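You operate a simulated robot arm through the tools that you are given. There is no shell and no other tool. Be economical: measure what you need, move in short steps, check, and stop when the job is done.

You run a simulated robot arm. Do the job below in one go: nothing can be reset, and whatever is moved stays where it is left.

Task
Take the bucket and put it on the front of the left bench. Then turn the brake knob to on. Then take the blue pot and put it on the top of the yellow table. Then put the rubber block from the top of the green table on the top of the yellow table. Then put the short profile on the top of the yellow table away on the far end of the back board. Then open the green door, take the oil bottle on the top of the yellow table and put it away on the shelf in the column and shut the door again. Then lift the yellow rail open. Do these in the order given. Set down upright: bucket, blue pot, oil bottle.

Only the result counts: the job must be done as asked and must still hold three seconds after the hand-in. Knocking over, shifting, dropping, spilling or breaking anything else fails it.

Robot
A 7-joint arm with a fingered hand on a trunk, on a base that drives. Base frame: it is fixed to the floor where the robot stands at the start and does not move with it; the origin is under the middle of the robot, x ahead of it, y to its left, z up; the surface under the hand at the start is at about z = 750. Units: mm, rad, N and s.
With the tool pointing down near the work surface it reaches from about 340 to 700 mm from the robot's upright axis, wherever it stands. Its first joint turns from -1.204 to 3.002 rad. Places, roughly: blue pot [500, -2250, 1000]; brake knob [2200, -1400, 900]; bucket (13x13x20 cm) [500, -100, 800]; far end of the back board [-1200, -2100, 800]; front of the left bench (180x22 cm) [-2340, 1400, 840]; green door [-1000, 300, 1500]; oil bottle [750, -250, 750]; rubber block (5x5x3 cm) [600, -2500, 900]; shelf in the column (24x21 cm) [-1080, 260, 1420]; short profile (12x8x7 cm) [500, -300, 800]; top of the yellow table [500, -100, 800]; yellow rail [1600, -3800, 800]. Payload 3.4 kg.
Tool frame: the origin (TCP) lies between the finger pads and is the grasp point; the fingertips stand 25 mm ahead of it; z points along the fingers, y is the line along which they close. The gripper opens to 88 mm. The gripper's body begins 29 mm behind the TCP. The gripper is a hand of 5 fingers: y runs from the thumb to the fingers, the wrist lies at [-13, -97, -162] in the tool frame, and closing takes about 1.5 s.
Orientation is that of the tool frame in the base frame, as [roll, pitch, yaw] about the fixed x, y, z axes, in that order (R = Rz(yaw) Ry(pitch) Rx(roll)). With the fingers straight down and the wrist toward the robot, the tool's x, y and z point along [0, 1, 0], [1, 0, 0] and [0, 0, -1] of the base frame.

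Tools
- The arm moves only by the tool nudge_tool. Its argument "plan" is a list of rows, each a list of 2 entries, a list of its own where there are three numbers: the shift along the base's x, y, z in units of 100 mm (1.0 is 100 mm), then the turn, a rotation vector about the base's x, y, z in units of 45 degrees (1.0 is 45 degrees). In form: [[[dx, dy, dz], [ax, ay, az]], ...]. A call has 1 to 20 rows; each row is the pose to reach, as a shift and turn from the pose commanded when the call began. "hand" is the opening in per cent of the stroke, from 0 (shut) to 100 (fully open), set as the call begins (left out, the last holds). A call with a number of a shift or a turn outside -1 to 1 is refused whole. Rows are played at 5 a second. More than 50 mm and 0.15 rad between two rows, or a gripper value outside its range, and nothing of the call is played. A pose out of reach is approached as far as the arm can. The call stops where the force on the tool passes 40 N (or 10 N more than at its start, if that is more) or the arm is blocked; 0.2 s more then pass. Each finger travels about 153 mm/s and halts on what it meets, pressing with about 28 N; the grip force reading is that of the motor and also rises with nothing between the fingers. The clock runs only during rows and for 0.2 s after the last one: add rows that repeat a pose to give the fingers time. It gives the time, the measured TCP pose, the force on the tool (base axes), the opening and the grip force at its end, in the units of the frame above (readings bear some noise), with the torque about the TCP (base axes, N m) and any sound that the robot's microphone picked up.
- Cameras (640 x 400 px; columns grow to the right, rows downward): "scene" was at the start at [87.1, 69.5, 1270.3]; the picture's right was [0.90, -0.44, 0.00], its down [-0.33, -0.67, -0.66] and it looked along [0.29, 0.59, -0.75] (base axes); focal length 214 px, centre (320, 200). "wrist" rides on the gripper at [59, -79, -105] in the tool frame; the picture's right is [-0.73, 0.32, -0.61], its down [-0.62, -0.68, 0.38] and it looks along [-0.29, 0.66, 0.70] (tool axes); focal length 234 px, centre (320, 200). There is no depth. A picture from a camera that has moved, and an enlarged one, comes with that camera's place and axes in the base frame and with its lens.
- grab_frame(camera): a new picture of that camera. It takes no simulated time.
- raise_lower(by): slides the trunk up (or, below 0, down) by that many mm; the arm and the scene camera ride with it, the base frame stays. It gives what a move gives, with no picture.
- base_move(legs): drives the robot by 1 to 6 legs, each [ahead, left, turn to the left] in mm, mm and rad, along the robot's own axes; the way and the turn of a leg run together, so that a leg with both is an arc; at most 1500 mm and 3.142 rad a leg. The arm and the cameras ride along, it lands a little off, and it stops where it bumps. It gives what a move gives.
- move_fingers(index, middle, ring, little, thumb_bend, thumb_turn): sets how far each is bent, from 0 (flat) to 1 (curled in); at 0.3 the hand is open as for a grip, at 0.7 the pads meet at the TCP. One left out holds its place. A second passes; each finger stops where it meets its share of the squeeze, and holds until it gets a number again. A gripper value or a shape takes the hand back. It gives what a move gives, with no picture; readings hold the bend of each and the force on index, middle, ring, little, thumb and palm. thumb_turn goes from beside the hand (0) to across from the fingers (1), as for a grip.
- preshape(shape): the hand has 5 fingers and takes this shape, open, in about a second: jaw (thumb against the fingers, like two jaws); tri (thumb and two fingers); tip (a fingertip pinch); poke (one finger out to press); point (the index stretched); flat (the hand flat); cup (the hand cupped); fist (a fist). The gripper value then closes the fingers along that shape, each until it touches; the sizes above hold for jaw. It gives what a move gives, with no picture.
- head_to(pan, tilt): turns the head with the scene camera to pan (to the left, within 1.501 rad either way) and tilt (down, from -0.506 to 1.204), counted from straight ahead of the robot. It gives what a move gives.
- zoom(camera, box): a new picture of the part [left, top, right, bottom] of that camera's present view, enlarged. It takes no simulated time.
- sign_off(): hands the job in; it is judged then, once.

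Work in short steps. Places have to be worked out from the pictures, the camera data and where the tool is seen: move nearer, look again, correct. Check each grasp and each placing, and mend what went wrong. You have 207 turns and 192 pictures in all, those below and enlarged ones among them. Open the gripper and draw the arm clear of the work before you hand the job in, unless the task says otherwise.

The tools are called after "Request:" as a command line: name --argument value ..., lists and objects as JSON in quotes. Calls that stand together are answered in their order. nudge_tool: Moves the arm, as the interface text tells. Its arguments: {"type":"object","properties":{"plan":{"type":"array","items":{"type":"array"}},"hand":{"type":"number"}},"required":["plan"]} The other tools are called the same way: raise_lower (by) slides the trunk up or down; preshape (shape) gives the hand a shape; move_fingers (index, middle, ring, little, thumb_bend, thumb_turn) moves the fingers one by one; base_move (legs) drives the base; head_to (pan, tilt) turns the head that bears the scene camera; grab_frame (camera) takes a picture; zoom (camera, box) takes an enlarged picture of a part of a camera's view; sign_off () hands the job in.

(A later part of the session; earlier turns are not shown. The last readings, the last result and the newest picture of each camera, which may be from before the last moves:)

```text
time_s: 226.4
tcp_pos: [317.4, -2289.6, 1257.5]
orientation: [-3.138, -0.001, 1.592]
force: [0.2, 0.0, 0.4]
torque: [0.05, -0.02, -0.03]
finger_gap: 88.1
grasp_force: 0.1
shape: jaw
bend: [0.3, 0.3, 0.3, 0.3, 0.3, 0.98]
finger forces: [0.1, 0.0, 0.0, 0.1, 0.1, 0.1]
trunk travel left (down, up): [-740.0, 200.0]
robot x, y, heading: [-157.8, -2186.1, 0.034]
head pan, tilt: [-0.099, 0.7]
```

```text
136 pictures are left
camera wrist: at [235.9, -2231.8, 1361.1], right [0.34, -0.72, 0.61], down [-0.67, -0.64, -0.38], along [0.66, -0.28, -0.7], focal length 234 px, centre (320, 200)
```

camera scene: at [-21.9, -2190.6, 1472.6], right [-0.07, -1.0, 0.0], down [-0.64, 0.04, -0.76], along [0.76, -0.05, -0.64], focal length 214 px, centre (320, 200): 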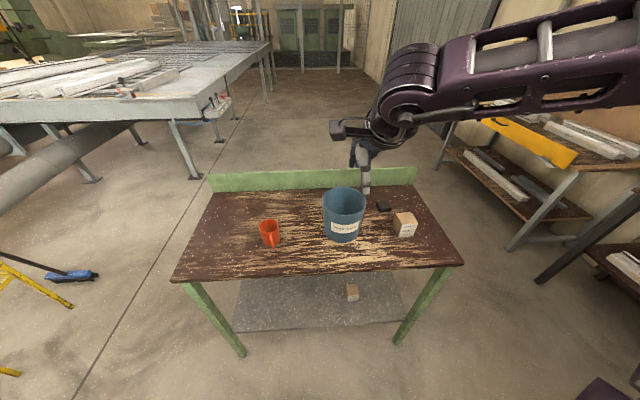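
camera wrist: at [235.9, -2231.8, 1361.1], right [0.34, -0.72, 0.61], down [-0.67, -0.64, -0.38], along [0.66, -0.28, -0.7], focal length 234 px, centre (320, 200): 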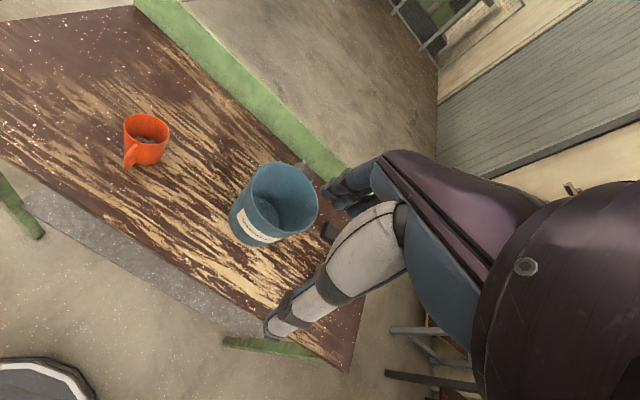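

Request:
zoom --camera "scene" --box '[300, 170, 440, 260]'

Request:
zoom --camera "wrist" --box '[200, 140, 380, 280]'

```text
4.44 times, centred on (370, 215) of scene
camera zoom: at [-21.9, -2190.6, 1472.6], right [-0.07, -1.0, 0.0], down [-0.64, 0.04, -0.76], along [0.76, -0.05, -0.64], focal length 953 px, centre (98, 133)
```

zoom: 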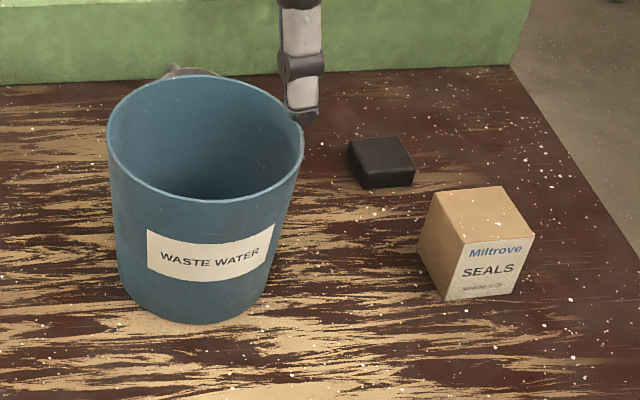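

```text
2.86 times, centred on (290, 210) of wrist
camera zoom: at [235.9, -2231.8, 1361.1], right [0.34, -0.72, 0.61], down [-0.67, -0.64, -0.38], along [0.66, -0.28, -0.7], focal length 669 px, centre (406, 171)
```

zoom: 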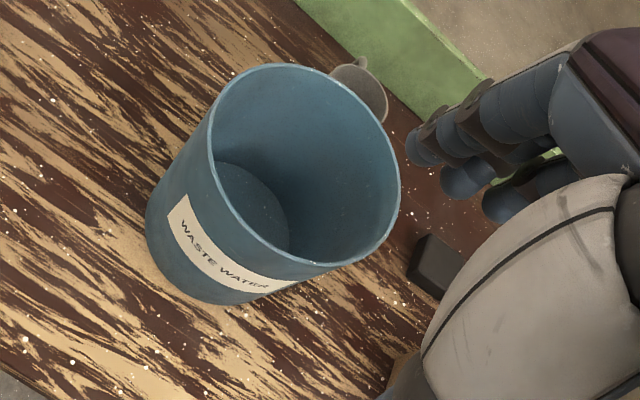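

The black item at (644,-2511) is the rubber block; the pot's rim centre is (501,-2303,1021), diameter ~143 mm. I'll pinch the near rim wall, so I move nearer and above it.

Request:
base_move --legs '[[90, 0, 0]]'

Request:
raise_lower --by -150

Request:
grab_frame --camera "wrist"

Request:
zoom --camera "scene" --box '[270, 130, 450, 260]'

```text
time_s: 227.5
tcp_pos: [407.0, -2285.0, 1257.2]
orientation: [-3.141, 0.002, 1.595]
force: [0.6, 0.7, -0.5]
torque: [0.02, 0.04, 0.02]
finger_gap: 87.8
grasp_force: 0.0
shape: jaw
bend: [0.3, 0.3, 0.3, 0.3, 0.3, 0.98]
finger forces: [0.0, 0.0, 0.0, 0.1, 0.0, 0.1]
trunk travel left (down, up): [-740.0, 200.0]
robot x, y, heading: [-71.1, -2181.3, 0.039]
head pan, tilt: [-0.099, 0.7]
```

```text
time_s: 229.3
tcp_pos: [405.9, -2285.8, 1106.0]
orientation: [-3.141, 0.0, 1.596]
force: [1.6, -0.1, 0.1]
torque: [0.02, 0.0, -0.01]
finger_gap: 87.8
grasp_force: 0.1
shape: jaw
bend: [0.3, 0.3, 0.3, 0.3, 0.3, 0.98]
finger forces: [0.1, 0.0, 0.0, 0.0, 0.0, 0.0]
trunk travel left (down, up): [-590.0, 350.0]
robot x, y, heading: [-68.1, -2180.3, 0.039]
head pan, tilt: [-0.099, 0.7]
```

```text
133 pictures are left
camera wrist: at [325.4, -2228.2, 1211.3], right [0.34, -0.72, 0.61], down [-0.67, -0.64, -0.38], along [0.66, -0.27, -0.7], focal length 234 px, centre (320, 200)
```

wrist: 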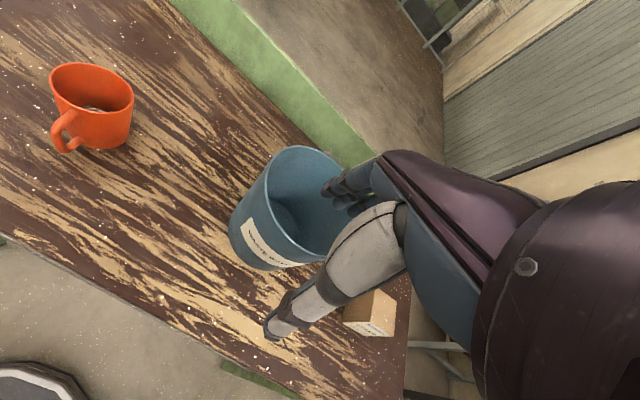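

```text
3.08 times, centred on (360, 195) of scene
camera zoom: at [67.7, -2187.2, 1322.7], right [-0.07, -1.0, 0.0], down [-0.64, 0.04, -0.77], along [0.76, -0.05, -0.64], focal length 660 px, centre (197, 215)
```

zoom: 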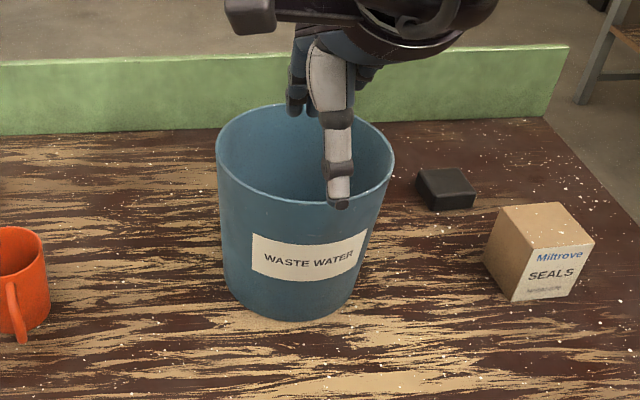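

Near rim at x≈432. I place the wall midway between thumb and fingers and go down to TCP z≈1000.

Request:
nudge_tool --plan '[[[0.15, -0.15, 0], [0, 0, 0]], [[0.25, -0.17, -0.2], [0, 0, 0]], [[0.25, -0.17, -0.45], [0, 0, 0]], [[0.25, -0.17, -0.7], [0, 0, 0]], [[0.25, -0.17, -0.9], [0, 0, 0]], [[0.25, -0.17, -1.0], [0, 0, 0]], [[0.25, -0.17, -1.0], [0, 0, 0]]]'

Request:
grab_frame --camera "wrist"

Request:
zoom --camera "scene" --box '[270, 130, 450, 260]'

```text
time_s: 230.9
tcp_pos: [431.4, -2302.7, 1006.7]
orientation: [-3.139, -0.001, 1.595]
force: [-0.4, -0.6, 0.8]
torque: [0.01, 0.01, 0.01]
finger_gap: 87.8
grasp_force: 0.0
shape: jaw
bend: [0.3, 0.3, 0.3, 0.3, 0.3, 0.98]
finger forces: [0.0, 0.1, 0.0, 0.1, 0.0, 0.1]
trunk travel left (down, up): [-590.0, 350.0]
robot x, y, heading: [-70.7, -2185.2, 0.036]
head pan, tilt: [-0.099, 0.7]
```

```text
131 pictures are left
camera wrist: at [350.7, -2245.3, 1111.2], right [0.34, -0.72, 0.61], down [-0.67, -0.64, -0.38], along [0.66, -0.27, -0.7], focal length 234 px, centre (320, 200)
```

wrist: 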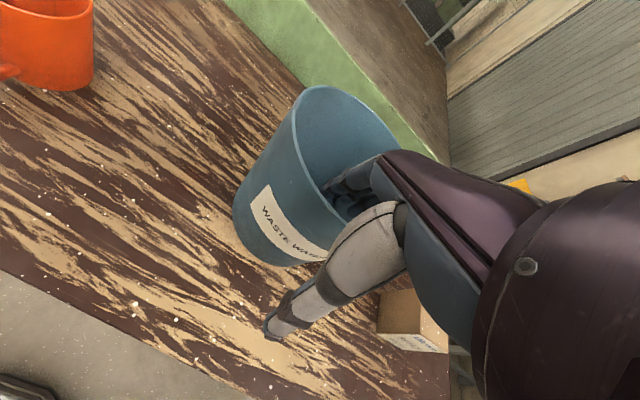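

```text
3.08 times, centred on (360, 195) of scene
camera zoom: at [67.7, -2187.2, 1322.7], right [-0.07, -1.0, 0.0], down [-0.64, 0.04, -0.76], along [0.76, -0.05, -0.64], focal length 660 px, centre (197, 215)
```

zoom: 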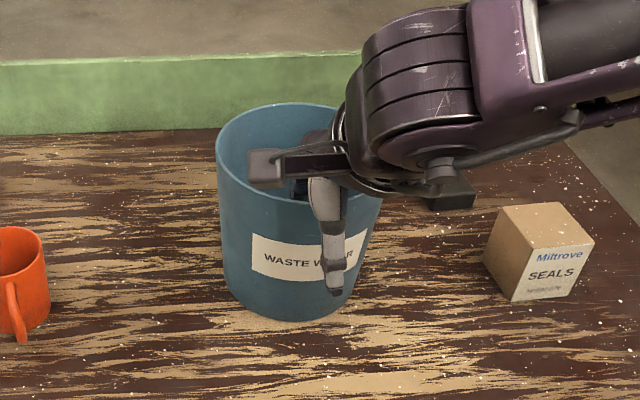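

Fingers are inside and the thumb outside. I lower 5 mm, close, then lift slightly.

Request:
nudge_tool --plan '[[[0, 0, -0.05], [0, 0, 0]], [[0, 0, -0.05], [0, 0, 0]]]'

Request:
nudge_tool --plan '[[[0, 0, 0], [0, 0, 0]], [[0, 0, 0], [0, 0, 0]], [[0, 0, 0], [0, 0, 0]], [[0, 0, 0], [0, 0, 0]], [[0, 0, 0], [0, 0, 0]], [[0, 0, 0], [0, 0, 0]], [[0, 0, 0], [0, 0, 0]], [[0, 0, 0], [0, 0, 0]]]' --hand 0

Request:
nudge_tool --plan '[[[0, 0, 0.05], [0, 0, 0]], [[0, 0, 0.15], [0, 0, 0]], [[0, 0, 0.25], [0, 0, 0]], [[0, 0, 0.25], [0, 0, 0]]]'

Request:
zoom --camera "scene" --box '[270, 130, 450, 260]'

```text
time_s: 231.5
tcp_pos: [429.8, -2303.4, 1002.6]
orientation: [-3.14, -0.001, 1.594]
force: [-0.3, -1.0, -0.3]
torque: [-0.02, 0.01, 0.0]
finger_gap: 88.0
grasp_force: 0.0
shape: jaw
bend: [0.3, 0.3, 0.3, 0.3, 0.3, 0.98]
finger forces: [0.0, 0.0, 0.0, 0.0, 0.1, 0.0]
trunk travel left (down, up): [-590.0, 350.0]
robot x, y, heading: [-68.6, -2184.7, 0.032]
head pan, tilt: [-0.099, 0.7]
```

```text
time_s: 233.3
tcp_pos: [432.1, -2302.9, 1001.7]
orientation: [-3.14, 0.0, 1.596]
force: [0.0, 0.3, 0.4]
torque: [0.05, -0.07, 0.11]
finger_gap: 8.0
grasp_force: 28.1
shape: jaw
bend: [0.75, 0.52, 0.53, 0.47, 0.38, 1.0]
finger forces: [12.6, 4.1, 2.0, 1.4, 20.2, 0.0]
trunk travel left (down, up): [-590.0, 350.0]
robot x, y, heading: [-68.9, -2183.0, 0.035]
head pan, tilt: [-0.099, 0.7]
```

```text
time_s: 234.3
tcp_pos: [431.9, -2301.3, 1026.7]
orientation: [-3.14, 0.001, 1.594]
force: [0.3, -0.1, -1.9]
torque: [-0.02, 0.0, 0.02]
finger_gap: 7.8
grasp_force: 28.4
shape: jaw
bend: [0.74, 0.52, 0.54, 0.49, 0.4, 1.0]
finger forces: [14.4, 3.9, 0.5, 1.0, 19.3, 0.1]
trunk travel left (down, up): [-590.0, 350.0]
robot x, y, heading: [-69.6, -2184.1, 0.037]
head pan, tilt: [-0.099, 0.7]
```

```text
3.08 times, centred on (360, 195) of scene
camera zoom: at [68.1, -2187.3, 1322.6], right [-0.07, -1.0, 0.0], down [-0.64, 0.04, -0.76], along [0.76, -0.05, -0.64], focal length 660 px, centre (197, 215)
```

zoom: 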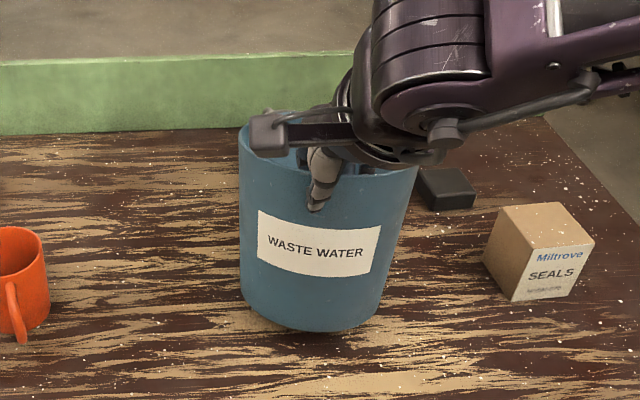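

The pot shifted a little with the closing and may still rest on its far edge. I lift 60 mm more and check.

Request:
nudge_tool --plan '[[[0, 0, 0.2], [0, 0, 0]], [[0, 0, 0.4], [0, 0, 0]], [[0, 0, 0.6], [0, 0, 0]], [[0, 0, 0.6], [0, 0, 0]], [[0, 0, 0.6], [0, 0, 0]]]'

Request:
zoom --camera "scene" --box '[250, 110, 450, 260]'

Request:
grab_frame --camera "wrist"

```text
time_s: 235.5
tcp_pos: [431.9, -2303.6, 1087.7]
orientation: [-3.141, -0.001, 1.595]
force: [-1.1, 0.5, -2.1]
torque: [0.04, 0.12, 0.01]
finger_gap: 7.7
grasp_force: 28.0
shape: jaw
bend: [0.74, 0.53, 0.54, 0.49, 0.4, 1.0]
finger forces: [16.5, 3.8, 0.2, 1.4, 20.9, 0.0]
trunk travel left (down, up): [-590.0, 350.0]
robot x, y, heading: [-66.3, -2185.6, 0.036]
head pan, tilt: [-0.099, 0.7]
```

```text
2.67 times, centred on (350, 185) of scene
camera zoom: at [68.1, -2187.3, 1322.6], right [-0.07, -1.0, 0.0], down [-0.64, 0.04, -0.76], along [0.76, -0.05, -0.64], focal length 572 px, centre (240, 240)
```

zoom: 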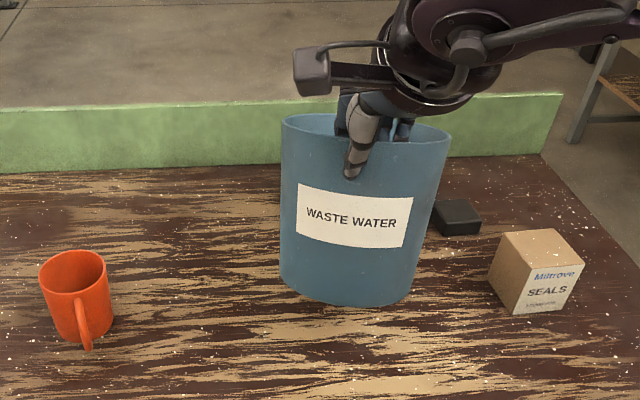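

```text
127 pictures are left
camera wrist: at [351.7, -2246.1, 1191.5], right [0.34, -0.72, 0.61], down [-0.67, -0.64, -0.38], along [0.66, -0.27, -0.7], focal length 234 px, centre (320, 200)
```

wrist: 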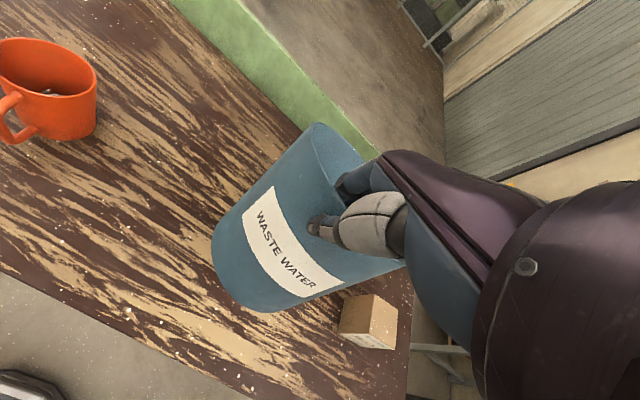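

The pot is held, only tilted with its top forward. I raise it, back off, and drive to the yellow table.

Request:
raise_lower --by 150

Request:
base_move --legs '[[-150, 0, -0.036], [0, 1500, 0], [0, 930, 0]]'

Request:
head_to --pan 0.0 --tilt 0.8

Request:
grab_frame --camera "scene"

```text
time_s: 237.2
tcp_pos: [432.6, -2303.8, 1236.8]
orientation: [-3.14, 0.0, 1.596]
force: [0.3, -0.2, -2.6]
torque: [0.1, 0.12, 0.01]
finger_gap: 7.9
grasp_force: 27.6
shape: jaw
bend: [0.74, 0.53, 0.54, 0.49, 0.4, 1.0]
finger forces: [16.5, 3.9, 0.1, 1.4, 20.8, 0.1]
trunk travel left (down, up): [-740.0, 200.0]
robot x, y, heading: [-72.0, -2180.2, 0.037]
head pan, tilt: [-0.099, 0.7]
```

```text
time_s: 250.0
tcp_pos: [299.1, 83.3, 1236.2]
orientation: [-3.14, 0.0, 1.551]
force: [-0.9, 0.3, -3.2]
torque: [0.06, 0.16, -0.01]
finger_gap: 8.0
grasp_force: 27.5
shape: jaw
bend: [0.74, 0.53, 0.54, 0.49, 0.4, 1.0]
finger forces: [16.5, 3.9, 0.1, 1.4, 20.9, 0.0]
trunk travel left (down, up): [-740.0, 200.0]
robot x, y, heading: [-192.9, 226.8, -0.015]
head pan, tilt: [-0.099, 0.7]
```

```text
time_s: 250.7
tcp_pos: [300.5, 84.1, 1235.4]
orientation: [-3.141, 0.0, 1.549]
force: [0.9, 0.7, -3.2]
torque: [0.03, 0.14, 0.02]
finger_gap: 7.6
grasp_force: 28.1
shape: jaw
bend: [0.74, 0.53, 0.54, 0.49, 0.4, 1.0]
finger forces: [16.5, 4.0, 0.0, 1.4, 21.0, 0.0]
trunk travel left (down, up): [-740.0, 200.0]
robot x, y, heading: [-190.7, 226.0, -0.012]
head pan, tilt: [0.0, 0.799]
```

```text
126 pictures are left
camera scene: at [-62.8, 225.5, 1464.4], right [-0.01, -1.0, 0.0], down [-0.72, 0.01, -0.7], along [0.7, -0.01, -0.72], focal length 214 px, centre (320, 200)
```

scene: 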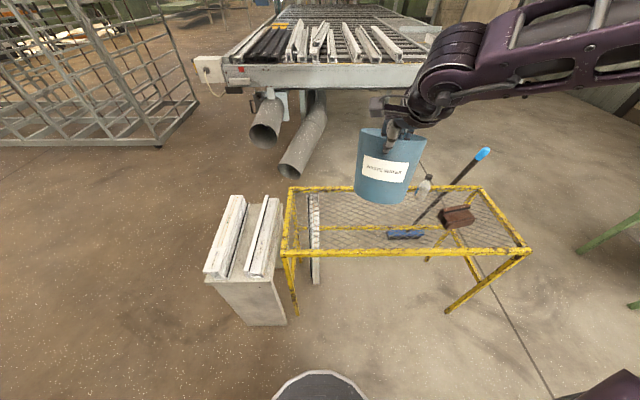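

Request:
base_move --legs '[[120, 0, 0.012]]'

Request:
nudge_tool --plan '[[[0, 0, 0], [0, -0.15, 0]], [[0, 0, 0], [0, -0.3, 0]], [[0, 0, 0], [0, -0.4, 0]], [[0, 0, 0], [0, -0.4, 0]]]'

Request:
zoom --camera "scene" --box '[300, 80, 500, 230]'

Request:
grab_frame --camera "wrist"

```text
time_s: 251.9
tcp_pos: [421.0, 89.9, 1237.7]
orientation: [3.141, -0.001, 1.563]
force: [0.0, 0.4, -2.8]
torque: [0.03, 0.17, -0.02]
finger_gap: 7.8
grasp_force: 27.6
shape: jaw
bend: [0.74, 0.53, 0.54, 0.49, 0.4, 1.0]
finger forces: [16.5, 3.9, 0.1, 1.4, 20.8, 0.0]
trunk travel left (down, up): [-740.0, 200.0]
robot x, y, heading: [-76.9, 227.0, 0.002]
head pan, tilt: [0.0, 0.799]
```

```text
time_s: 252.9
tcp_pos: [419.8, 90.9, 1237.5]
orientation: [2.826, -0.002, 1.563]
force: [0.0, -0.2, -2.4]
torque: [0.05, 0.2, 0.02]
finger_gap: 7.7
grasp_force: 27.9
shape: jaw
bend: [0.74, 0.53, 0.54, 0.49, 0.4, 1.0]
finger forces: [17.2, 3.4, 0.1, 1.1, 21.7, 0.0]
trunk travel left (down, up): [-740.0, 200.0]
robot x, y, heading: [-77.4, 224.8, 0.002]
head pan, tilt: [0.0, 0.799]
```

```text
2.67 times, centred on (400, 155) of scene
camera zoom: at [56.9, 226.7, 1464.4], right [0.0, -1.0, 0.0], down [-0.72, 0.0, -0.7], along [0.7, 0.0, -0.72], focal length 572 px, centre (107, 320)
```

zoom: 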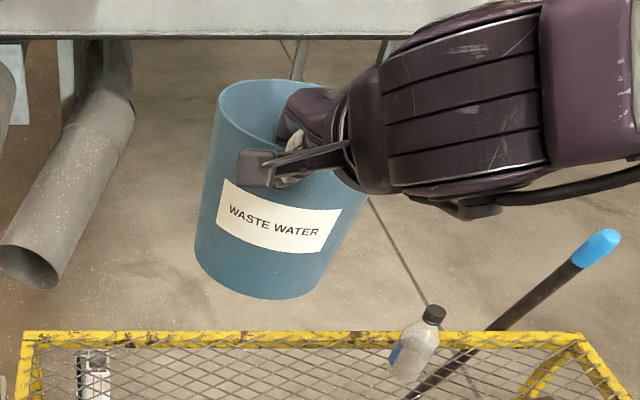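

```text
124 pictures are left
camera wrist: at [313.4, 150.9, 1311.9], right [0.11, -0.73, 0.68], down [-0.53, -0.62, -0.58], along [0.84, -0.3, -0.46], focal length 234 px, centre (320, 200)
```

wrist: 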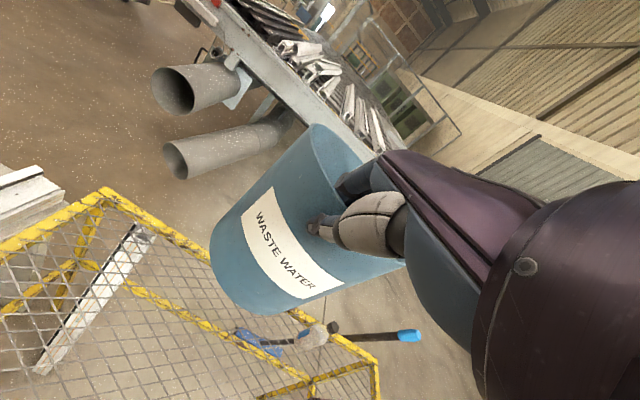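

Pot is nearly level, centred about (515,65). I shift 60 mm left for room, then lower it.

Request:
base_move --legs '[[0, 60, 0]]'

Request:
raise_lower --by -270

Request:
zoom --camera "scene" --box '[270, 80, 500, 250]'

Request:
grab_frame --camera "wrist"

```text
time_s: 253.9
tcp_pos: [421.6, 150.0, 1236.3]
orientation: [2.829, -0.004, 1.561]
force: [0.3, 0.0, -2.4]
torque: [0.03, 0.23, -0.03]
finger_gap: 7.8
grasp_force: 27.8
shape: jaw
bend: [0.74, 0.53, 0.54, 0.49, 0.4, 1.0]
finger forces: [17.2, 3.6, 0.0, 1.2, 21.8, 0.0]
trunk travel left (down, up): [-740.0, 200.0]
robot x, y, heading: [-73.2, 287.5, 0.006]
head pan, tilt: [0.0, 0.799]
```

```text
time_s: 256.6
tcp_pos: [421.3, 151.0, 966.1]
orientation: [2.828, -0.003, 1.563]
force: [-0.4, 0.0, -2.3]
torque: [0.06, 0.2, 0.01]
finger_gap: 7.7
grasp_force: 28.5
shape: jaw
bend: [0.74, 0.53, 0.54, 0.49, 0.4, 1.0]
finger forces: [17.2, 3.5, 0.1, 1.2, 21.7, 0.0]
trunk travel left (down, up): [-470.0, 470.0]
robot x, y, heading: [-78.9, 289.7, 0.001]
head pan, tilt: [0.0, 0.799]
```

```text
2.35 times, centred on (385, 165) of scene
camera zoom: at [57.0, 286.8, 1194.4], right [0.0, -1.0, 0.0], down [-0.72, 0.0, -0.7], along [0.7, 0.0, -0.72], focal length 505 px, centre (167, 282)
```

zoom: 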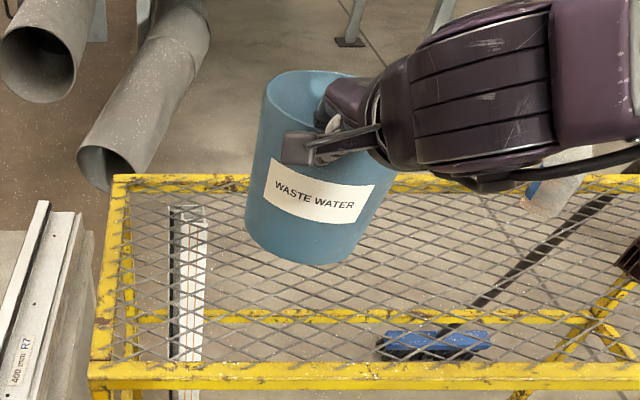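

```text
122 pictures are left
camera wrist: at [313.7, 210.8, 1041.8], right [0.11, -0.73, 0.68], down [-0.54, -0.62, -0.58], along [0.84, -0.3, -0.46], focal length 234 px, centre (320, 200)
```

wrist: 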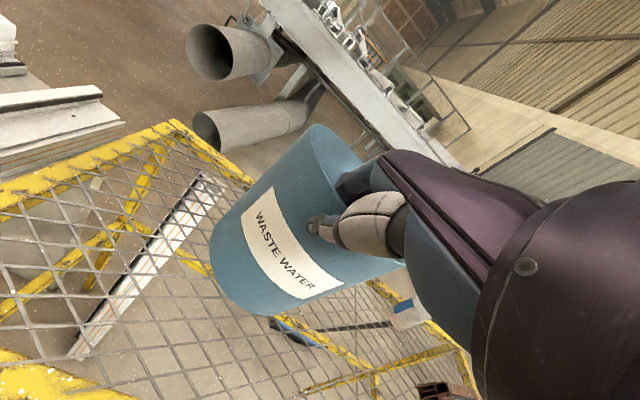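

Request:
nudge_tool --plan '[[[0, 0, -0.1], [0, 0, 0]], [[0, 0, -0.2], [0, 0, 0]], [[0, 0, -0.28], [0, 0, 0]], [[0, 0, -0.28], [0, 0, 0]]]'

Request:
nudge_tool --plan '[[[0, 0, -0.04], [0, 0, 0]], [[0, 0, -0.08], [0, 0, 0]], [[0, 0, -0.1], [0, 0, 0]], [[0, 0, -0.1], [0, 0, 0]]]'

Request:
zoom --camera "scene" --box '[270, 80, 500, 250]'

```text
time_s: 257.6
tcp_pos: [421.2, 151.9, 938.6]
orientation: [2.831, 0.0, 1.559]
force: [0.5, -1.4, -2.6]
torque: [0.04, 0.19, 0.01]
finger_gap: 7.9
grasp_force: 27.9
shape: jaw
bend: [0.74, 0.53, 0.54, 0.49, 0.41, 1.0]
finger forces: [17.2, 3.5, 0.0, 1.2, 21.7, 0.0]
trunk travel left (down, up): [-470.0, 470.0]
robot x, y, heading: [-75.9, 283.9, -0.001]
head pan, tilt: [0.0, 0.799]
```

```text
time_s: 258.6
tcp_pos: [421.1, 150.4, 930.0]
orientation: [2.828, -0.003, 1.564]
force: [1.5, 0.1, -2.5]
torque: [0.02, 0.23, 0.04]
finger_gap: 8.0
grasp_force: 27.8
shape: jaw
bend: [0.74, 0.53, 0.54, 0.49, 0.41, 1.0]
finger forces: [17.2, 3.5, 0.1, 1.1, 21.6, 0.0]
trunk travel left (down, up): [-470.0, 470.0]
robot x, y, heading: [-74.2, 287.7, 0.003]
head pan, tilt: [0.0, 0.799]
```

```text
2.35 times, centred on (385, 165) of scene
camera zoom: at [57.0, 286.7, 1194.4], right [0.0, -1.0, 0.0], down [-0.72, 0.0, -0.7], along [0.7, 0.0, -0.72], focal length 505 px, centre (167, 282)
```

zoom: 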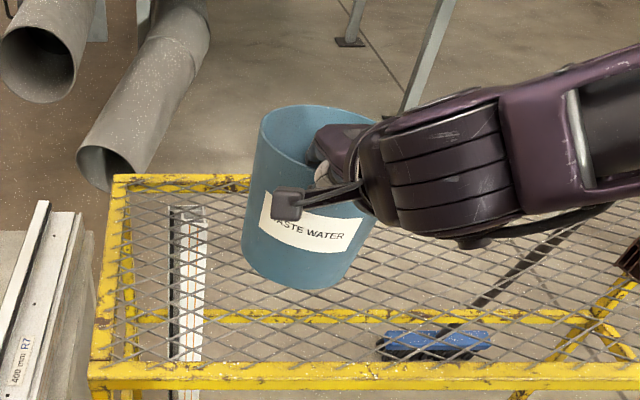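

Not yet touching. I continue lowering in small steps.

Request:
nudge_tool --plan '[[[0, 0, -0.04], [0, 0, 0]], [[0, 0, -0.08], [0, 0, 0]], [[0, 0, -0.08], [0, 0, 0]]]'

Request:
nudge_tool --plan '[[[0, 0, -0.04], [0, 0, 0]], [[0, 0, -0.08], [0, 0, 0]], [[0, 0, -0.08], [0, 0, 0]]]'

Request:
nudge_tool --plan '[[[0, 0, -0.03], [0, 0, 0]], [[0, 0, -0.06], [0, 0, 0]], [[0, 0, -0.06], [0, 0, 0]]]'

Request:
zoom --camera "scene" --box '[270, 80, 500, 250]'

```text
time_s: 259.4
tcp_pos: [421.6, 150.9, 920.7]
orientation: [2.828, -0.002, 1.564]
force: [0.0, -0.3, -2.8]
torque: [0.07, 0.24, 0.0]
finger_gap: 7.6
grasp_force: 28.5
shape: jaw
bend: [0.74, 0.53, 0.54, 0.49, 0.41, 1.0]
finger forces: [17.1, 3.5, 0.0, 1.2, 21.6, 0.0]
trunk travel left (down, up): [-470.0, 470.0]
robot x, y, heading: [-78.7, 288.4, 0.003]
head pan, tilt: [0.0, 0.799]
```

```text
time_s: 260.2
tcp_pos: [420.9, 149.5, 912.7]
orientation: [2.831, -0.003, 1.564]
force: [0.9, -0.5, -2.8]
torque: [0.05, 0.22, 0.02]
finger_gap: 7.7
grasp_force: 28.0
shape: jaw
bend: [0.74, 0.53, 0.54, 0.49, 0.41, 1.0]
finger forces: [17.2, 3.5, 0.0, 1.2, 21.5, 0.0]
trunk travel left (down, up): [-470.0, 470.0]
robot x, y, heading: [-73.2, 287.1, 0.003]
head pan, tilt: [0.0, 0.799]
```

```text
time_s: 261.0
tcp_pos: [420.8, 151.0, 906.2]
orientation: [2.829, -0.003, 1.563]
force: [-0.1, -0.1, -2.6]
torque: [0.08, 0.24, -0.02]
finger_gap: 7.8
grasp_force: 28.2
shape: jaw
bend: [0.74, 0.53, 0.54, 0.49, 0.41, 1.0]
finger forces: [17.2, 3.5, 0.1, 1.2, 21.5, 0.0]
trunk travel left (down, up): [-470.0, 470.0]
robot x, y, heading: [-73.5, 283.8, 0.001]
head pan, tilt: [0.0, 0.799]
```

```text
2.35 times, centred on (385, 165) of scene
camera zoom: at [57.0, 286.7, 1194.4], right [0.0, -1.0, 0.0], down [-0.72, 0.0, -0.7], along [0.7, 0.0, -0.72], focal length 505 px, centre (167, 282)
```

zoom: 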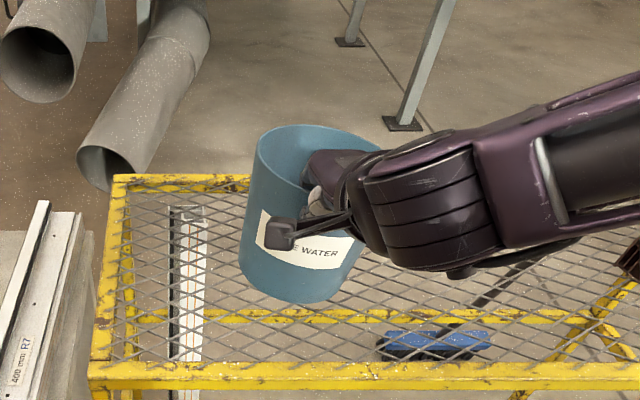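

Request:
nudge_tool --plan '[[[0, 0, -0.04], [0, 0, 0]], [[0, 0, -0.08], [0, 0, 0]], [[0, 0, -0.08], [0, 0, 0]]]'

Request:
nudge_tool --plan '[[[0, 0, -0.04], [0, 0, 0]], [[0, 0, -0.08], [0, 0, 0]], [[0, 0, -0.08], [0, 0, 0]]]'

Request:
zoom --camera "scene" --box '[270, 80, 500, 250]'

```text
time_s: 261.8
tcp_pos: [421.7, 152.1, 899.1]
orientation: [2.829, 0.0, 1.563]
force: [0.0, -0.4, -3.3]
torque: [0.06, 0.22, 0.02]
finger_gap: 7.6
grasp_force: 27.9
shape: jaw
bend: [0.74, 0.53, 0.54, 0.49, 0.41, 1.0]
finger forces: [17.3, 3.6, 0.0, 1.0, 21.4, 0.0]
trunk travel left (down, up): [-470.0, 470.0]
robot x, y, heading: [-73.6, 286.2, 0.005]
head pan, tilt: [0.0, 0.799]
```

```text
time_s: 262.6
tcp_pos: [421.0, 151.8, 890.9]
orientation: [2.828, -0.001, 1.564]
force: [-1.1, 0.4, 1.0]
torque: [-0.06, 0.0, 0.04]
finger_gap: 7.9
grasp_force: 28.2
shape: jaw
bend: [0.74, 0.53, 0.54, 0.49, 0.41, 1.0]
finger forces: [14.9, 4.2, 0.0, 1.2, 20.8, 0.1]
trunk travel left (down, up): [-470.0, 470.0]
robot x, y, heading: [-80.5, 286.8, 0.002]
head pan, tilt: [0.0, 0.799]
```

```text
2.35 times, centred on (385, 165) of scene
camera zoom: at [56.4, 287.1, 1194.4], right [0.0, -1.0, 0.0], down [-0.72, 0.0, -0.7], along [0.7, 0.0, -0.72], focal length 505 px, centre (167, 282)
```

zoom: 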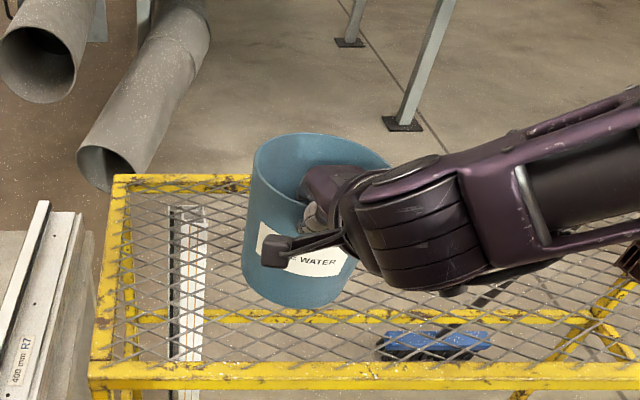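

The pot has touched down, nearly level. I press 3 mm more, then open and rise straight along.

Request:
nudge_tool --plan '[[[0, 0, -0.03], [0, 0, 0]], [[0, 0, -0.03], [0, 0, 0]]]'

Request:
nudge_tool --plan '[[[0, 0, 0], [0, 0, 0]], [[0, 0, 0], [0, 0, 0]], [[0, 0, 0], [0, 0, 0]], [[0, 0, 0], [0, 0, 0]], [[0, 0, 0], [0, 0, 0]], [[0, 0, 0], [0, 0, 0]], [[0, 0, 0], [0, 0, 0]]]' --hand 70

Request:
grab_frame --camera "wrist"

Request:
zoom --camera "scene" --box '[270, 80, 500, 250]'

```text
time_s: 263.2
tcp_pos: [420.5, 150.6, 887.9]
orientation: [2.83, 0.0, 1.561]
force: [0.1, 1.0, 1.6]
torque: [-0.08, -0.01, 0.05]
finger_gap: 7.9
grasp_force: 28.5
shape: jaw
bend: [0.74, 0.53, 0.54, 0.49, 0.41, 1.0]
finger forces: [14.5, 4.3, 0.1, 1.6, 20.7, 0.0]
trunk travel left (down, up): [-470.0, 470.0]
robot x, y, heading: [-74.4, 288.0, -0.003]
head pan, tilt: [0.0, 0.799]
```

```text
time_s: 264.8
tcp_pos: [421.5, 150.5, 887.8]
orientation: [2.827, -0.001, 1.564]
force: [-0.8, 1.1, 0.3]
torque: [0.02, -0.01, 0.01]
finger_gap: 61.5
grasp_force: 0.1
shape: jaw
bend: [0.28, 0.37, 0.34, 0.35, 0.58, 0.99]
finger forces: [0.0, 0.0, 0.0, 0.0, 0.1, 0.0]
trunk travel left (down, up): [-470.0, 470.0]
robot x, y, heading: [-74.8, 287.1, -0.004]
head pan, tilt: [0.0, 0.799]
```

```text
118 pictures are left
camera wrist: at [313.9, 211.0, 962.6], right [0.11, -0.73, 0.68], down [-0.54, -0.62, -0.58], along [0.84, -0.3, -0.46], focal length 234 px, centre (320, 200)
```

wrist: 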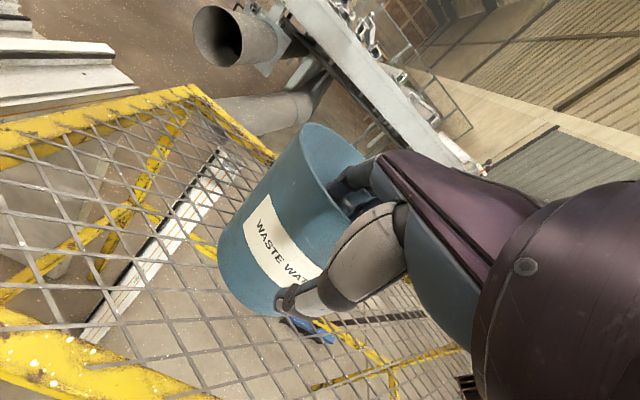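

```text
2.35 times, centred on (385, 165) of scene
camera zoom: at [56.6, 286.8, 1194.4], right [0.0, -1.0, 0.0], down [-0.72, 0.0, -0.7], along [0.7, 0.0, -0.72], focal length 505 px, centre (167, 282)
```

zoom: 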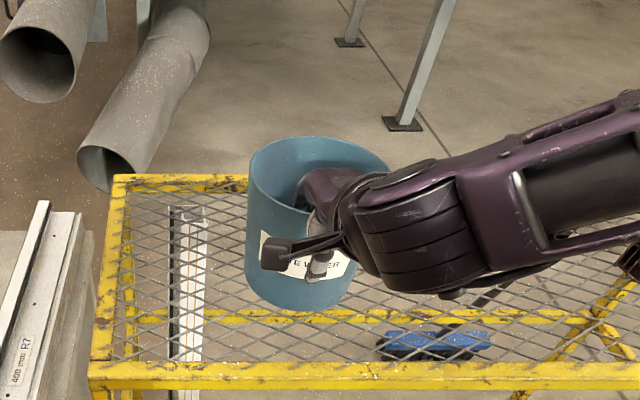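

Released and standing. I withdraw along the tool axis.

Request:
nudge_tool --plan '[[[-0.06, 0, 0.2], [0, 0, 0]], [[-0.13, 0, 0.4], [0, 0, 0]], [[-0.23, 0, 0.7], [0, 0, 0]], [[-0.31, 0, 0.98], [0, 0, 0]], [[-0.31, 0, 0.98], [0, 0, 0]]]'

Request:
nudge_tool --plan '[[[0, 0, 0.3], [0, 0.15, 0]], [[0, 0, 0.6], [0, 0.3, 0]], [[0, 0, 1.0], [0, 0.4, 0]], [[0, 0, 1.0], [0, 0.4, 0]]]' --hand 100

Request:
zoom --camera "scene" --box '[270, 80, 500, 250]'

Request:
grab_frame --camera "wrist"

```text
time_s: 266.0
tcp_pos: [389.6, 150.3, 984.1]
orientation: [2.829, -0.002, 1.563]
force: [-0.2, 0.6, 0.5]
torque: [-0.02, 0.02, 0.0]
finger_gap: 61.3
grasp_force: 0.0
shape: jaw
bend: [0.27, 0.37, 0.34, 0.35, 0.58, 0.99]
finger forces: [0.1, 0.0, 0.0, 0.0, 0.0, 0.1]
trunk travel left (down, up): [-470.0, 470.0]
robot x, y, heading: [-77.8, 286.8, -0.001]
head pan, tilt: [0.0, 0.799]
```

```text
time_s: 267.0
tcp_pos: [390.1, 149.9, 1083.2]
orientation: [-3.14, 0.001, 1.562]
force: [0.3, -0.5, -0.6]
torque: [-0.02, 0.03, 0.01]
finger_gap: 87.9
grasp_force: 0.1
shape: jaw
bend: [0.3, 0.3, 0.3, 0.3, 0.3, 0.98]
finger forces: [0.0, 0.0, 0.0, 0.1, 0.0, 0.1]
trunk travel left (down, up): [-470.0, 470.0]
robot x, y, heading: [-76.1, 287.0, -0.001]
head pan, tilt: [0.0, 0.799]
```

```text
2.35 times, centred on (385, 165) of scene
camera zoom: at [56.6, 286.7, 1194.4], right [0.0, -1.0, 0.0], down [-0.72, 0.0, -0.7], along [0.7, 0.0, -0.72], focal length 505 px, centre (167, 282)
```

zoom: 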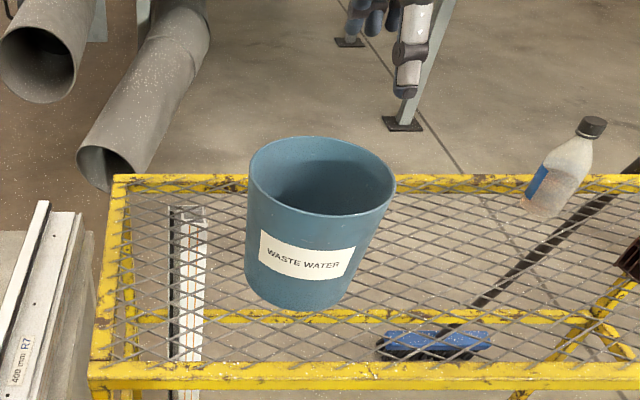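

```text
115 pictures are left
camera wrist: at [311.2, 209.3, 1188.3], right [0.32, -0.73, 0.61], down [-0.69, -0.62, -0.38], along [0.65, -0.3, -0.7], focal length 234 px, centre (320, 200)
```

wrist: 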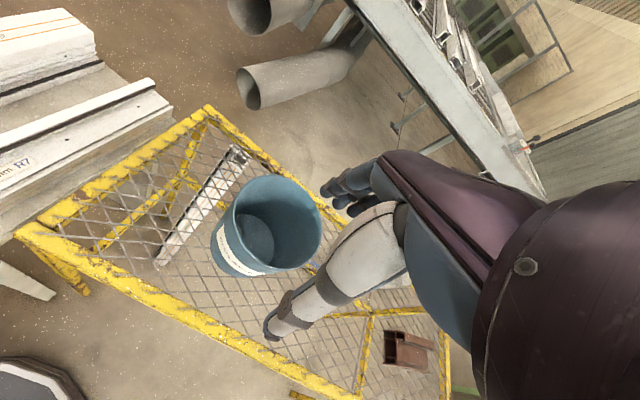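

The pot stands upright. Next the rubber block: I drive back to the green table.

Request:
base_move --legs '[[-130, 0, 0], [0, -1500, 0], [0, -1160, 0], [180, 0, 0]]'

Request:
head_to --pan -0.1 --tilt 0.6

Request:
grab_frame --camera "scene"

Request:
grab_frame --camera "wrist"

```text
time_s: 282.1
tcp_pos: [459.4, -2545.5, 1083.0]
orientation: [-3.14, 0.001, 1.571]
force: [0.5, 0.1, -0.4]
torque: [0.01, 0.03, 0.02]
finger_gap: 88.0
grasp_force: 0.0
shape: jaw
bend: [0.3, 0.3, 0.3, 0.3, 0.3, 0.98]
finger forces: [0.1, 0.0, 0.0, 0.0, 0.0, 0.1]
trunk travel left (down, up): [-470.0, 470.0]
robot x, y, heading: [-10.4, -2408.2, 0.013]
head pan, tilt: [0.0, 0.799]
```

```text
time_s: 282.9
tcp_pos: [457.7, -2544.1, 1083.0]
orientation: [-3.14, -0.001, 1.572]
force: [0.0, -0.7, 0.7]
torque: [0.03, 0.04, -0.02]
finger_gap: 88.0
grasp_force: 0.1
shape: jaw
bend: [0.3, 0.3, 0.3, 0.3, 0.3, 0.98]
finger forces: [0.1, 0.1, 0.0, 0.0, 0.1, 0.0]
trunk travel left (down, up): [-470.0, 470.0]
robot x, y, heading: [-10.6, -2415.4, 0.01]
head pan, tilt: [-0.099, 0.6]
```

```text
114 pictures are left
camera scene: at [130.6, -2419.3, 1211.2], right [-0.09, -1.0, 0.0], down [-0.56, 0.05, -0.82], along [0.82, -0.07, -0.57], focal length 214 px, centre (320, 200)
```

scene: 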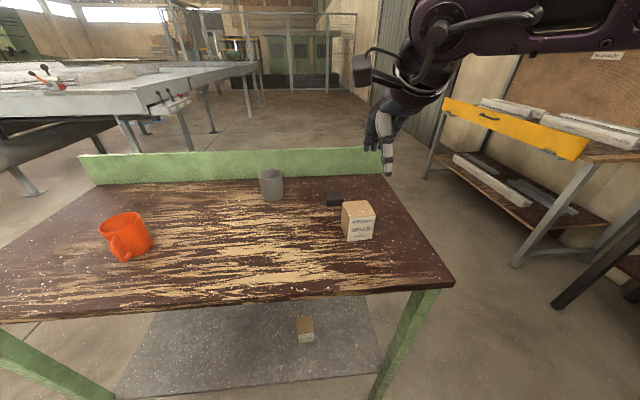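

```text
113 pictures are left
camera wrist: at [378.6, -2485.4, 1188.0], right [0.32, -0.72, 0.61], down [-0.68, -0.62, -0.38], along [0.66, -0.29, -0.7], focal length 234 px, centre (320, 200)
```

wrist: 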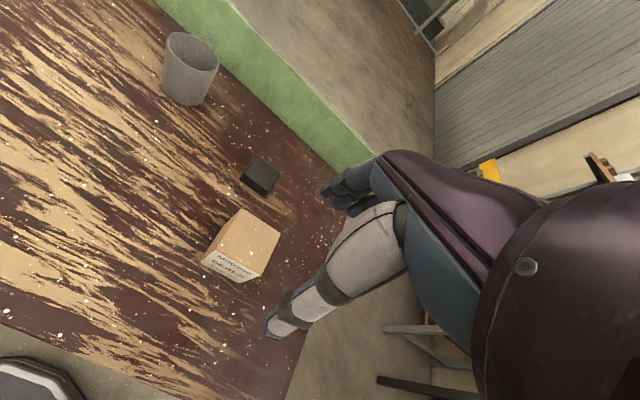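

Block top is at about (635,-2500,868), edges nearly axis-aligned (≈-10°). The seals box lies at (515,-2535). I move the hand over the block.

Request:
nudge_tool --plan '[[[0.3, 0.1, 0], [0, 0, -0.1]], [[0.6, 0.3, 0], [0, 0, -0.2]], [[0.9, 0.4, 0], [0, 0, -0.2]], [[1.0, 0.45, 0], [0, 0, -0.2]]]'

Request:
nudge_tool --plan '[[[0.3, 0, 0], [0, 0, 0]], [[0.6, 0, 0], [0, 0, 0]], [[0.77, 0, 0], [0, 0, 0]], [[0.77, 0, 0], [0, 0, 0]]]'

Request:
raise_lower --by -110

Request:
zoom --camera "scene" --box '[260, 110, 440, 240]'

Request:
grab_frame --camera "wrist"

```text
time_s: 283.9
tcp_pos: [535.6, -2531.7, 1066.2]
orientation: [3.141, -0.002, 1.415]
force: [0.1, 0.4, -0.7]
torque: [0.01, 0.02, 0.02]
finger_gap: 88.1
grasp_force: 0.1
shape: jaw
bend: [0.3, 0.3, 0.3, 0.3, 0.3, 0.98]
finger forces: [0.0, 0.1, 0.0, 0.0, 0.0, 0.0]
out of reach, approached as far as the arm can: row 2, 3, 4
trunk travel left (down, up): [-470.0, 470.0]
robot x, y, heading: [-14.1, -2412.8, 0.017]
head pan, tilt: [-0.099, 0.6]
```

```text
time_s: 284.9
tcp_pos: [582.5, -2557.9, 1046.5]
orientation: [-3.141, -0.001, 1.417]
force: [-0.1, 0.4, 0.7]
torque: [-0.02, 0.02, 0.01]
finger_gap: 87.8
grasp_force: 0.0
shape: jaw
bend: [0.3, 0.3, 0.3, 0.3, 0.3, 0.98]
finger forces: [0.0, 0.0, 0.0, 0.0, 0.1, 0.0]
out of reach, approached as far as the arm can: row 1, 2, 3, 4
trunk travel left (down, up): [-470.0, 470.0]
robot x, y, heading: [-12.1, -2410.8, 0.011]
head pan, tilt: [-0.099, 0.6]
```

```text
time_s: 286.1
tcp_pos: [582.7, -2556.5, 951.3]
orientation: [3.119, -0.013, 1.416]
force: [2.7, 0.9, 11.5]
torque: [0.11, 0.57, -0.02]
finger_gap: 88.1
grasp_force: 0.0
shape: jaw
bend: [0.3, 0.3, 0.3, 0.3, 0.26, 0.98]
finger forces: [0.1, 0.0, 0.1, 0.0, 11.3, 0.0]
trunk travel left (down, up): [-364.0, 576.0]
robot x, y, heading: [-9.7, -2412.8, 0.015]
head pan, tilt: [-0.099, 0.6]
stopped: the force on the tool passed its limit at 49 N (the readings are from after the stop); the commanded pose is now the measured one
```

```text
3.08 times, centred on (350, 175) of scene
camera zoom: at [130.5, -2419.3, 1105.1], right [-0.09, -1.0, 0.0], down [-0.56, 0.05, -0.83], along [0.82, -0.07, -0.56], focal length 660 px, centre (228, 277)
```

zoom: 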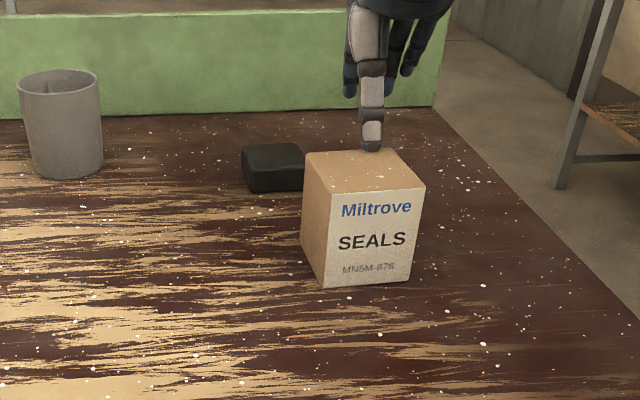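

```text
111 pictures are left
camera wrist: at [511.2, -2487.4, 1054.7], right [0.19, -0.77, 0.6], down [-0.76, -0.51, -0.41], along [0.62, -0.38, -0.69], focal length 234 px, centre (320, 200)
```

wrist: 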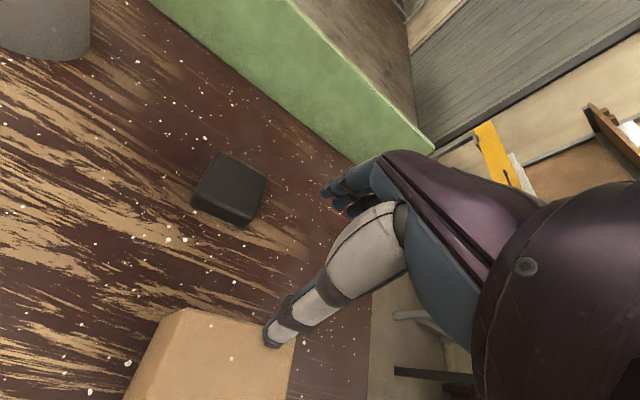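

The out-of-reach drift left the thumb pressing on the seals box's top; I raise at once. The trunk is too low for good reach here, so I raise it a lot and will reach down with the arm instead.

Request:
raise_lower --by 270

Request:
zoom --camera "scene" --box '[260, 150, 440, 280]'

```text
time_s: 288.9
tcp_pos: [583.7, -2557.3, 1219.2]
orientation: [3.126, -0.009, 1.414]
force: [-0.1, 0.7, -0.3]
torque: [-0.01, 0.05, 0.0]
finger_gap: 87.9
grasp_force: 0.0
shape: jaw
bend: [0.3, 0.3, 0.3, 0.3, 0.3, 0.98]
finger forces: [0.1, 0.1, 0.0, 0.1, 0.0, 0.0]
trunk travel left (down, up): [-634.0, 306.0]
robot x, y, heading: [-10.2, -2412.0, 0.018]
head pan, tilt: [-0.099, 0.6]
```

```text
3.08 times, centred on (350, 215) of scene
camera zoom: at [131.0, -2419.4, 1375.3], right [-0.09, -1.0, 0.0], down [-0.56, 0.05, -0.82], along [0.82, -0.07, -0.57], focal length 660 px, centre (228, 154)
```

zoom: 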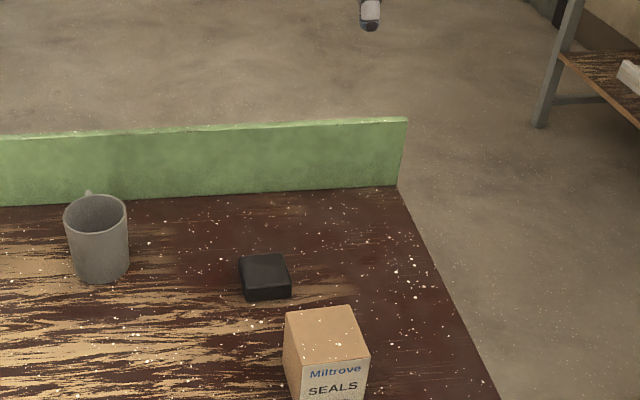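

The box is still in place. I move the hand over the block while lowering the arm.

Request:
nudge_tool --plan '[[[0, 0.2, -0.4], [0, 0, 0]], [[0.2, 0.4, -0.7], [0, 0, 0]], [[0.4, 0.56, -1.0], [0, 0, 0]], [[0.54, 0.56, -1.0], [0, 0, 0]], [[0.54, 0.56, -1.0], [0, 0, 0]]]'

```text
time_s: 290.1
tcp_pos: [603.7, -2532.2, 1115.9]
orientation: [3.123, -0.011, 1.416]
force: [-0.1, 0.9, -0.1]
torque: [0.01, 0.0, -0.04]
finger_gap: 88.0
grasp_force: 0.1
shape: jaw
bend: [0.3, 0.3, 0.3, 0.3, 0.3, 0.98]
finger forces: [0.1, 0.0, 0.0, 0.0, 0.1, 0.1]
out of reach, approached as far as the arm can: row 2, 3, 4, 5
trunk travel left (down, up): [-634.0, 306.0]
robot x, y, heading: [-6.0, -2412.3, 0.009]
head pan, tilt: [-0.099, 0.6]
```

Still out of reach from the west. There is free floor south of the green table, so I'll approach the block from the south end instead.

Request:
nudge_tool --plan '[[[-0.2, 0, 0.2], [0, 0, 0.1]], [[-0.6, 0, 0.5], [0, 0, 0.2]], [[-1.0, 0, 0.8], [0, 0, 0.2]], [[-1.0, 0, 0.8], [0, 0, 0.2]]]'

Request:
base_move --legs '[[-220, 0, -0.01], [0, -550, 0], [780, 0, 0], [0, 0, 1.57]]'

Request:
head_to --pan 0.0 --tilt 0.7

Request:
grab_frame --camera "scene"

Request:
grab_frame --camera "wrist"

```text
time_s: 291.1
tcp_pos: [504.7, -2530.5, 1195.3]
orientation: [3.124, -0.013, 1.572]
force: [-0.2, 0.5, 0.2]
torque: [-0.01, 0.01, 0.03]
finger_gap: 88.0
grasp_force: 0.1
shape: jaw
bend: [0.3, 0.3, 0.3, 0.3, 0.3, 0.98]
finger forces: [0.0, 0.1, 0.1, 0.1, 0.0, 0.1]
trunk travel left (down, up): [-634.0, 306.0]
robot x, y, heading: [-11.5, -2411.4, 0.011]
head pan, tilt: [-0.099, 0.6]
```

```text
time_s: 303.1
tcp_pos: [699.0, -2454.0, 1196.8]
orientation: [3.123, -0.01, 3.091]
force: [-0.4, -0.7, 0.1]
torque: [0.03, 0.0, 0.01]
finger_gap: 88.1
grasp_force: 0.1
shape: jaw
bend: [0.3, 0.3, 0.3, 0.3, 0.3, 0.98]
finger forces: [0.0, 0.0, 0.0, 0.0, 0.0, 0.0]
trunk travel left (down, up): [-634.0, 306.0]
robot x, y, heading: [552.8, -2960.6, 1.531]
head pan, tilt: [-0.099, 0.6]
```

```text
time_s: 303.8
tcp_pos: [699.6, -2452.7, 1195.7]
orientation: [3.125, -0.01, 3.091]
force: [-1.1, -0.2, -0.6]
torque: [-0.02, -0.01, 0.0]
finger_gap: 88.0
grasp_force: 0.0
shape: jaw
bend: [0.3, 0.3, 0.3, 0.3, 0.3, 0.98]
finger forces: [0.1, 0.0, 0.0, 0.0, 0.0, 0.1]
trunk travel left (down, up): [-634.0, 306.0]
robot x, y, heading: [553.4, -2958.4, 1.534]
head pan, tilt: [0.0, 0.7]
```

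```text
109 pictures are left
camera scene: at [562.1, -2824.9, 1366.8], right [1.0, -0.04, 0.0], down [-0.02, -0.64, -0.77], along [0.03, 0.76, -0.64], focal length 214 px, centre (320, 200)
```

scene: 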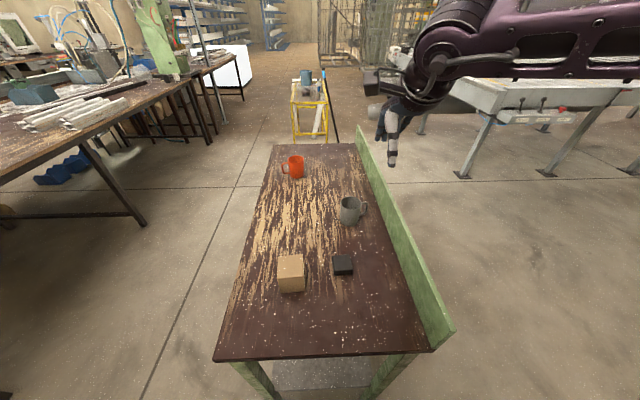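

```text
108 pictures are left
camera wrist: at [636.7, -2530.6, 1299.6], right [0.75, 0.27, 0.6], down [0.58, -0.7, -0.4], along [0.32, 0.65, -0.69], focal length 234 px, centre (320, 200)
```

wrist: 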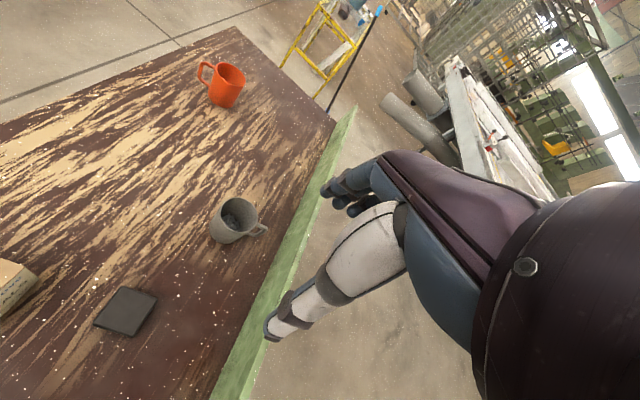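

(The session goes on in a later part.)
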